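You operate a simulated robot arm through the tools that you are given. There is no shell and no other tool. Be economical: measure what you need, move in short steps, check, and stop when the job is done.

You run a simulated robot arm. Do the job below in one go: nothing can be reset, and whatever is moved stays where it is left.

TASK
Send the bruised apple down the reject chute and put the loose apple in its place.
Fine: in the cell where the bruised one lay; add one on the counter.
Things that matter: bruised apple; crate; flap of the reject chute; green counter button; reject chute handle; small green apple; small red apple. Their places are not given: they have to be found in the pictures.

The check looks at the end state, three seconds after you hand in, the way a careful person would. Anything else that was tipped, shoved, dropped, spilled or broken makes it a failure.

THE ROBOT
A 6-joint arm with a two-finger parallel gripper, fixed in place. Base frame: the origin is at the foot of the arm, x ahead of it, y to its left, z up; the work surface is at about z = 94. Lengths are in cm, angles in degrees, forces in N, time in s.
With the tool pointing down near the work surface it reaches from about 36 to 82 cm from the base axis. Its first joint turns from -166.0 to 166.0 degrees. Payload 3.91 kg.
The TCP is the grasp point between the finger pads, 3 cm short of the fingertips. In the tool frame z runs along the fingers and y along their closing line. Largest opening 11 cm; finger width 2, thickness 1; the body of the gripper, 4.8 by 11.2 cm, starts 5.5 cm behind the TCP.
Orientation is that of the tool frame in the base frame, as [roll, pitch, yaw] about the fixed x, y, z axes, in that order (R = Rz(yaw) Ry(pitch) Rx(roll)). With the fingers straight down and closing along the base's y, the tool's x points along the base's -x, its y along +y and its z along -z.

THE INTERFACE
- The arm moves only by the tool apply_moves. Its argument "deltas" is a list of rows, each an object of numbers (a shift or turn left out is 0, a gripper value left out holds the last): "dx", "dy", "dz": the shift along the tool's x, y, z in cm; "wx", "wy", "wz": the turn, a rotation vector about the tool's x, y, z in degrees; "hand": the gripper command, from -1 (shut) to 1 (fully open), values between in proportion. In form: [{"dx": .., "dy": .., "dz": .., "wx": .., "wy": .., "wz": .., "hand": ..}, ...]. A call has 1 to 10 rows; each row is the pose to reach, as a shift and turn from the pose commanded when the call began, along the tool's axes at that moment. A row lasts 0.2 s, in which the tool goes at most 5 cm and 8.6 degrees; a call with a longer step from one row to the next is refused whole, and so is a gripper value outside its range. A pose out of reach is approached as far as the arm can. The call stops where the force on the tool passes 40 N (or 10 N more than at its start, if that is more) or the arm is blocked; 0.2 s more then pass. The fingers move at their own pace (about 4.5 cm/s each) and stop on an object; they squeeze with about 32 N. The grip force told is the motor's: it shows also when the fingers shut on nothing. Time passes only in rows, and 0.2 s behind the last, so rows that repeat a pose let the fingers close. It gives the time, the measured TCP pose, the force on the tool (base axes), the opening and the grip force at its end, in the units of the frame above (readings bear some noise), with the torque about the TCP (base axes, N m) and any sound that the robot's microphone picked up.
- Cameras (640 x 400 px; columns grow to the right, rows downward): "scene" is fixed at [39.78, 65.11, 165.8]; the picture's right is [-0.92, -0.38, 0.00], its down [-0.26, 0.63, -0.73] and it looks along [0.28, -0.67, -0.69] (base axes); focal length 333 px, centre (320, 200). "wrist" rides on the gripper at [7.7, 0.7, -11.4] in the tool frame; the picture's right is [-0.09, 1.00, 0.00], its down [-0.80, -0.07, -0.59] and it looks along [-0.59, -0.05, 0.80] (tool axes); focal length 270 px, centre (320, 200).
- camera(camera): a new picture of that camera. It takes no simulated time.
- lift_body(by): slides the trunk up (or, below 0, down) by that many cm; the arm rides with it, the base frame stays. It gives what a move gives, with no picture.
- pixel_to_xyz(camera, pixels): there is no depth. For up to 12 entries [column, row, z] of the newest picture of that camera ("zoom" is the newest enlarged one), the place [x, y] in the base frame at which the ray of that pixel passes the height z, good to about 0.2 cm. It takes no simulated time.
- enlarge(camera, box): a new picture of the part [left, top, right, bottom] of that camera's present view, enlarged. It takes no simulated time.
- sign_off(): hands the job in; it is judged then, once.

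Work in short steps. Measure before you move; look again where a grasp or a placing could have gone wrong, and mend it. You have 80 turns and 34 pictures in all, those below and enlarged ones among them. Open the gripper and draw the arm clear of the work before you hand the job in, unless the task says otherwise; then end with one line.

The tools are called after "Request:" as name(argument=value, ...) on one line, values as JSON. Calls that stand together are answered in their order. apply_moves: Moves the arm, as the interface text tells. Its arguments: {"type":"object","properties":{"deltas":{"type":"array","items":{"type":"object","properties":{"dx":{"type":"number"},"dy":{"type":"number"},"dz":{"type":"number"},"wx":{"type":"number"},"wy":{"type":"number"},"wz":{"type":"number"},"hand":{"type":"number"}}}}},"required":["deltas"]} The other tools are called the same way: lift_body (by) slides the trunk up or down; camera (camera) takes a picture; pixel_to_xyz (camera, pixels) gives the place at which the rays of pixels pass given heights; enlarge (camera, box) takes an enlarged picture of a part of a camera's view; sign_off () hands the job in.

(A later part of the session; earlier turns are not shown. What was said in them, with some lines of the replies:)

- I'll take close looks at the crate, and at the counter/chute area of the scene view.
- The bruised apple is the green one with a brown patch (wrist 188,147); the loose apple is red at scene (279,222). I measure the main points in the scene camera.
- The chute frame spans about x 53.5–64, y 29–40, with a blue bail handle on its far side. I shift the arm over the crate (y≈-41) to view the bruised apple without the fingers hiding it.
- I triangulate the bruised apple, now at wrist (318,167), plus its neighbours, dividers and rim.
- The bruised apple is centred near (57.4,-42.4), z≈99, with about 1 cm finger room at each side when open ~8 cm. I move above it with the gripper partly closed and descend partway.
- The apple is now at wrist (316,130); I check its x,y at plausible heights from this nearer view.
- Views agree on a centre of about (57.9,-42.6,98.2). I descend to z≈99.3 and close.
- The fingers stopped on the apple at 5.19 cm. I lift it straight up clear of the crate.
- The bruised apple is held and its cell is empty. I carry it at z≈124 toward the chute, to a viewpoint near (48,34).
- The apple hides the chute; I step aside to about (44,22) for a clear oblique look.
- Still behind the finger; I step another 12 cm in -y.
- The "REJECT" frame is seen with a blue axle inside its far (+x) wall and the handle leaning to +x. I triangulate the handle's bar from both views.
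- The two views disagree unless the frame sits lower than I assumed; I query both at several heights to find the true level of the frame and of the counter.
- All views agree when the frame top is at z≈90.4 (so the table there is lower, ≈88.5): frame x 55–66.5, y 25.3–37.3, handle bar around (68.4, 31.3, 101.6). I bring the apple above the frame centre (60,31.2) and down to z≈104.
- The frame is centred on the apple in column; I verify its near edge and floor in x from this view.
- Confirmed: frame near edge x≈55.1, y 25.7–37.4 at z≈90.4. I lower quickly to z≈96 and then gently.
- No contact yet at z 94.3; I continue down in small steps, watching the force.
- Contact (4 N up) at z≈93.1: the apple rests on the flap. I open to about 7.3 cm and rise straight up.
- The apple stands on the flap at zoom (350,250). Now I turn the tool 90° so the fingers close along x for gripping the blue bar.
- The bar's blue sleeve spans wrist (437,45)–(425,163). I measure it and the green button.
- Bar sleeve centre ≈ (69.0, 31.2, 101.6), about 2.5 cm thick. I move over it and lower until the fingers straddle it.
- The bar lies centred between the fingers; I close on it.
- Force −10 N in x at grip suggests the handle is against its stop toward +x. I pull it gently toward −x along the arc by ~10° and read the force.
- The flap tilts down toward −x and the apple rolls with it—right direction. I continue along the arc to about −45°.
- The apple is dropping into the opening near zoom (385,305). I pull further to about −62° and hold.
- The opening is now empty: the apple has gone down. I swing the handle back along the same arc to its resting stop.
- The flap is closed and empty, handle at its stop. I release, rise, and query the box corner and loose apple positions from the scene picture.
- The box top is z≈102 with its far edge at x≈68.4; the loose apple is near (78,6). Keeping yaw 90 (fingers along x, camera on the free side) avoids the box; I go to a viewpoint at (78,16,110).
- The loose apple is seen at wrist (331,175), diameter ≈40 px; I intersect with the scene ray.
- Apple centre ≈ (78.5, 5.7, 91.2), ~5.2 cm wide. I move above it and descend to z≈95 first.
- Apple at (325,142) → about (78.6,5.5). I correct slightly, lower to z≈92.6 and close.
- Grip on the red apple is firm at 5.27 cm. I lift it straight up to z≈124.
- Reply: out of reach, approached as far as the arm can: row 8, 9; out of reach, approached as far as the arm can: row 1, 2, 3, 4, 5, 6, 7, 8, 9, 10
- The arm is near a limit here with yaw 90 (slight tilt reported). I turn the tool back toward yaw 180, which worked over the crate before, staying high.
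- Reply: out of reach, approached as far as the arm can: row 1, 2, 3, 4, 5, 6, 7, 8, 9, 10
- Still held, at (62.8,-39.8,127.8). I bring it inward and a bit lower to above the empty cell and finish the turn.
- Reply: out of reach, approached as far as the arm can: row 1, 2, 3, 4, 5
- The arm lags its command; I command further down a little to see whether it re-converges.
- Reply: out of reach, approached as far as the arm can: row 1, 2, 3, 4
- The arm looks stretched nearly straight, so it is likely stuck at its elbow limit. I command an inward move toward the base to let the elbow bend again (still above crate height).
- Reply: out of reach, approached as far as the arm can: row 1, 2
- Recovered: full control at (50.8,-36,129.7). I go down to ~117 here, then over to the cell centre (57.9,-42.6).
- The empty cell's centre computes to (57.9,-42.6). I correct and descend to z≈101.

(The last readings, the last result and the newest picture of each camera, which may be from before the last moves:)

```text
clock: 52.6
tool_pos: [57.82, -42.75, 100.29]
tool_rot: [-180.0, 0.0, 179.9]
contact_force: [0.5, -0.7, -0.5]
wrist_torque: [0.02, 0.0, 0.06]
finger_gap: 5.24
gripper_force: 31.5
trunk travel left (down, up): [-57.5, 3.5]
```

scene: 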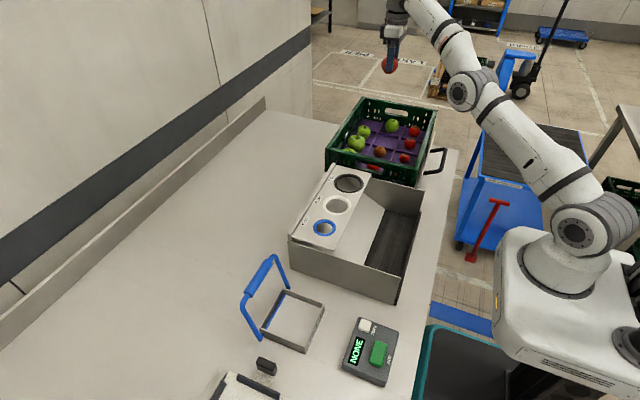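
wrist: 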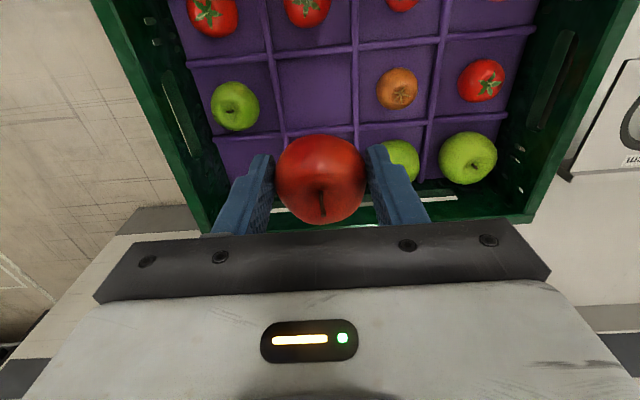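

No contact at z 100.3; continuing down gently.

Request:
apply_moves(deltas=[{"dz": 0.3}, {"dz": 0.6}, {"dz": 0.6}])

Request:
apply_moves(deltas=[{"dz": 0.2}, {"dz": 0.4}, {"dz": 0.4}])

```text
clock: 53.4
tool_pos: [57.72, -42.7, 100.02]
tool_rot: [-179.9, 0.2, 179.9]
contact_force: [-2.0, -2.6, 13.2]
wrist_torque: [0.03, -0.07, 0.0]
finger_gap: 5.21
gripper_force: 31.9
trunk travel left (down, up): [-57.5, 3.5]
```

```text
clock: 54.2
tool_pos: [57.75, -42.73, 99.67]
tool_rot: [-179.8, 0.2, 179.9]
contact_force: [3.7, -5.5, 29.0]
wrist_torque: [-0.11, -0.26, 0.02]
finger_gap: 5.27
gripper_force: 32.1
trunk travel left (down, up): [-57.5, 3.5]
```

Contact made (29 N, a bit much): the apple is on the cell floor. I ease up 0.5 cm, open to ~7.3 cm and rise.

Request:
apply_moves(deltas=[{"dz": -0.5}, {"dz": -0.6, "hand": 0.1}, {"dz": -0.6, "hand": 0.33}, {"dz": -0.6, "hand": 0.33}, {"dz": -2.5, "hand": 0.33}, {"dz": -6, "hand": 0.33}, {"dz": -10, "hand": 0.33}, {"dz": -14.5, "hand": 0.33}, {"dz": -18, "hand": 0.33}])

Request:
camera(camera="wrist")

```text
clock: 56.2
tool_pos: [57.87, -42.93, 117.36]
tool_rot: [-180.0, -0.1, 179.9]
contact_force: [-0.7, 0.6, -0.2]
wrist_torque: [0.01, 0.03, 0.01]
finger_gap: 7.32
gripper_force: 0.1
trunk travel left (down, up): [-57.5, 3.5]
```

```text
5 pictures are left
```

wrist: 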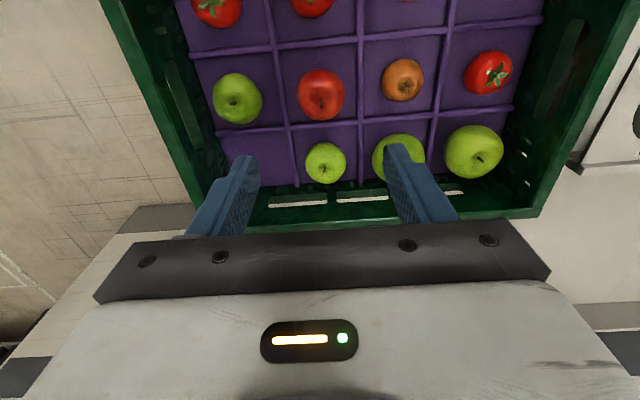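

The red apple sits in the right cell at (320,93), neighbours undisturbed. I close the fingers and travel toward the green button near (39.2,32.2).

Request:
apply_moves(deltas=[{"dx": 1.2, "dy": 4.7, "dz": -2, "hand": -1}, {"dx": 2.3, "dy": 9.4, "dz": -3, "hand": -1}, {"dx": 3.5, "dy": 14.1, "dz": -3}, {"dx": 4.7, "dy": 18.8, "dz": -3}, {"dx": 5.8, "dy": 23.5, "dz": -3}, {"dx": 7, "dy": 28.2, "dz": -3}, {"dx": 8.2, "dy": 32.9, "dz": -3}, {"dx": 9.3, "dy": 37.6, "dz": -3}, {"dx": 10.5, "dy": 42.3, "dz": -3}, {"dx": 11.7, "dy": 47, "dz": -3}])

Request:
apply_moves(deltas=[{"dx": 2, "dy": 4.5}, {"dx": 4.5, "dy": 8.5}, {"dx": 7, "dy": 12.5}, {"dx": 10, "dy": 16.5}, {"dx": 13, "dy": 20}, {"dx": 13, "dy": 20}])

Request:
camera(camera="wrist")

```text
refused: row 1 steps farther than a row can; nothing moved
```

```text
clock: 57.6
tool_pos: [45.12, -22.8, 117.37]
tool_rot: [180.0, 0.0, 179.9]
contact_force: [0.5, -0.7, -0.1]
wrist_torque: [-0.02, -0.02, 0.0]
finger_gap: 7.3
gripper_force: 0.0
trunk travel left (down, up): [-57.5, 3.5]
```

```text
4 pictures are left
```

wrist: 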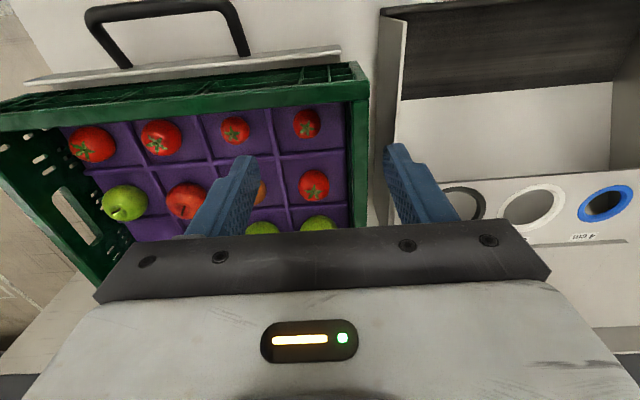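

The first leg was refused (nothing hit), and I'm at (45.1,-22.8). I travel in allowed steps to above the button with fingers shut.

Request:
apply_moves(deltas=[{"dx": 0.5, "dy": 4.5, "dz": -1, "hand": -1}, {"dx": 1, "dy": 9, "dz": -2, "hand": -1}, {"dx": 1.5, "dy": 13.7, "dz": -3}, {"dx": 2, "dy": 18.4, "dz": -3}, {"dx": 2.5, "dy": 23.1, "dz": -3}, {"dx": 3, "dy": 27.8, "dz": -3}, {"dx": 3.5, "dy": 32.5, "dz": -3}, {"dx": 4, "dy": 37.2, "dz": -3}, {"dx": 4.5, "dy": 41.9, "dz": -3}, {"dx": 5, "dy": 46.5, "dz": -3}])

Request:
apply_moves(deltas=[{"dx": 0.5, "dy": 4.5}, {"dx": 0.9, "dy": 8.6}, {"dx": 0.9, "dy": 8.6, "dz": 4.5}, {"dx": 0.9, "dy": 8.6, "dz": 9}, {"dx": 0.9, "dy": 8.6, "dz": 13.5}, {"dx": 0.9, "dy": 8.6, "dz": 18}, {"dx": 0.9, "dy": 8.6, "dz": 18}])

Request:
camera(camera="wrist")

```text
clock: 59.8
tool_pos: [39.93, 24.03, 120.5]
tool_rot: [-179.9, 0.0, 179.9]
contact_force: [-0.9, -0.7, -0.2]
wrist_torque: [-0.01, 0.01, 0.01]
finger_gap: 0.0
gripper_force: 32.0
trunk travel left (down, up): [-57.5, 3.5]
```

```text
clock: 61.4
tool_pos: [38.91, 32.42, 102.7]
tool_rot: [-180.0, 0.0, 179.9]
contact_force: [-0.7, 0.6, 0.0]
wrist_torque: [-0.03, 0.0, 0.01]
finger_gap: 0.02
gripper_force: 31.6
trunk travel left (down, up): [-57.5, 3.5]
```

```text
3 pictures are left
```

wrist: 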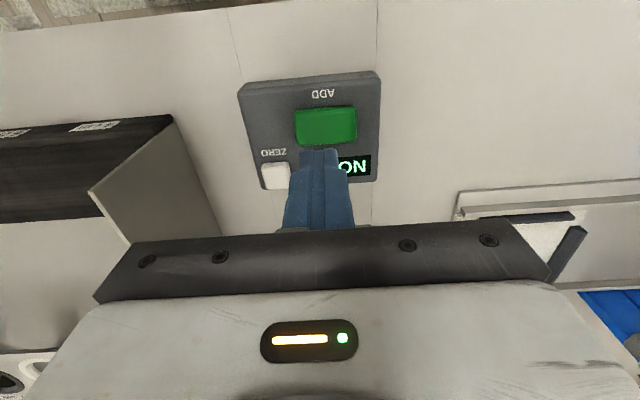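

The button's top is centred at wrist (326,125); I compute its place at several heights to check alignment.

Request:
pixel_to_xyz(camera="wrist", pixels=[[326, 124, 90], [326, 124, 91], [326, 124, 92], [296, 124, 91], [356, 124, 91], [326, 108, 91], [326, 141, 91]])

```text
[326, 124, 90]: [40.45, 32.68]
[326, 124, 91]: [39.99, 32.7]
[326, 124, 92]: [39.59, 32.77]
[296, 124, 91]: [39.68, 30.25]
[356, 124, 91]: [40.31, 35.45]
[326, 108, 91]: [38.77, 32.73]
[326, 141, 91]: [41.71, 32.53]
```

Button centre ≈ (39.8,32.6), 3×5 cm. I correct and lower the closed fingertips to just above it, then press in small steps.

Request:
apply_moves(deltas=[{"dx": -0.8, "dy": 0.2, "dz": 3}, {"dx": -0.8, "dy": 0.2, "dz": 5.5}, {"dx": -0.8, "dy": 0.2, "dz": 7}, {"dx": -0.8, "dy": 0.2, "dz": 7}])

Request:
apply_moves(deltas=[{"dz": 0.3}, {"dz": 0.6}, {"dz": 0.9}, {"dz": 0.9}])

```text
clock: 62.4
tool_pos: [39.78, 32.67, 95.58]
tool_rot: [179.9, 0.0, 179.9]
contact_force: [-1.3, 0.1, 1.2]
wrist_torque: [0.01, -0.02, -0.02]
finger_gap: 0.0
gripper_force: 32.2
trunk travel left (down, up): [-57.5, 3.5]
```

```text
clock: 63.4
tool_pos: [39.65, 32.51, 94.77]
tool_rot: [179.8, 0.2, 179.9]
contact_force: [-2.0, -1.3, 22.4]
wrist_torque: [-0.04, 0.1, 0.01]
finger_gap: 0.02
gripper_force: 31.9
trunk travel left (down, up): [-57.5, 3.5]
heard: click
```

A click was heard at 22 N: one press. I raise straight up and check the display.

Request:
apply_moves(deltas=[{"dz": -2}, {"dz": -6}, {"dz": -10}, {"dz": -14}, {"dz": -18.5}, {"dz": -22, "dx": 1, "dy": -3}, {"dz": -24, "dx": 1, "dy": -7}, {"dz": -24, "dx": 1, "dy": -11.5, "hand": 1}, {"dz": -24, "dx": 1, "dy": -16, "hand": 1}, {"dz": -24, "dx": 1, "dy": -20, "hand": 1}])

Request:
enlarge(camera="scene", box=[200, 200, 460, 400])

```text
clock: 65.6
tool_pos: [38.68, 12.41, 118.37]
tool_rot: [-179.9, 0.0, 179.9]
contact_force: [-0.1, 0.1, -0.6]
wrist_torque: [0.02, 0.02, 0.01]
finger_gap: 6.84
gripper_force: 0.1
trunk travel left (down, up): [-57.5, 3.5]
```

```text
2.00 times, centred on (330, 300) of scene
```

zoom: 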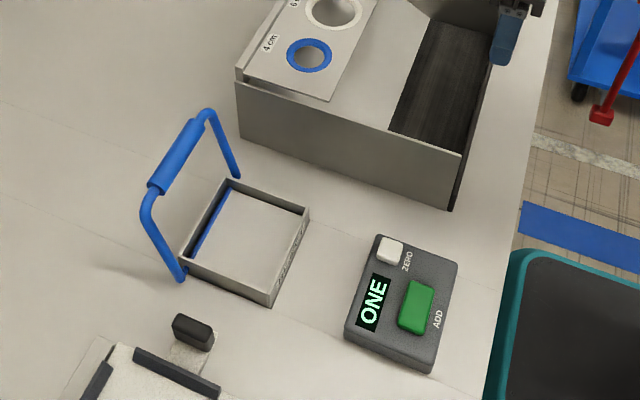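

The counter reads "ONE", the flap is closed and the chute empty. One last full scene check.

Request:
enlarge(camera="scene", box=[260, 80, 460, 260])

```text
2.22 times, centred on (360, 170) of scene
```

zoom: 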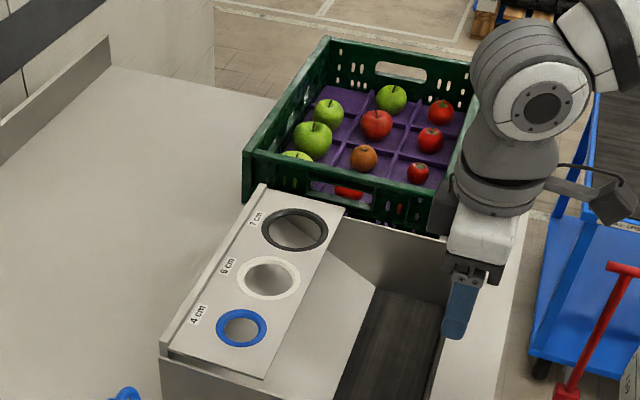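

The red apple is in the bruised one's cell, nothing else has moved, and the gripper is open and clear; I hand in.

Request:
sign_off()

```text
The job is handed in.
```

The bruised apple went down the reject chute, the loose red apple is in its cell, and the counter reads ONE; the flap is closed and the arm is clear.
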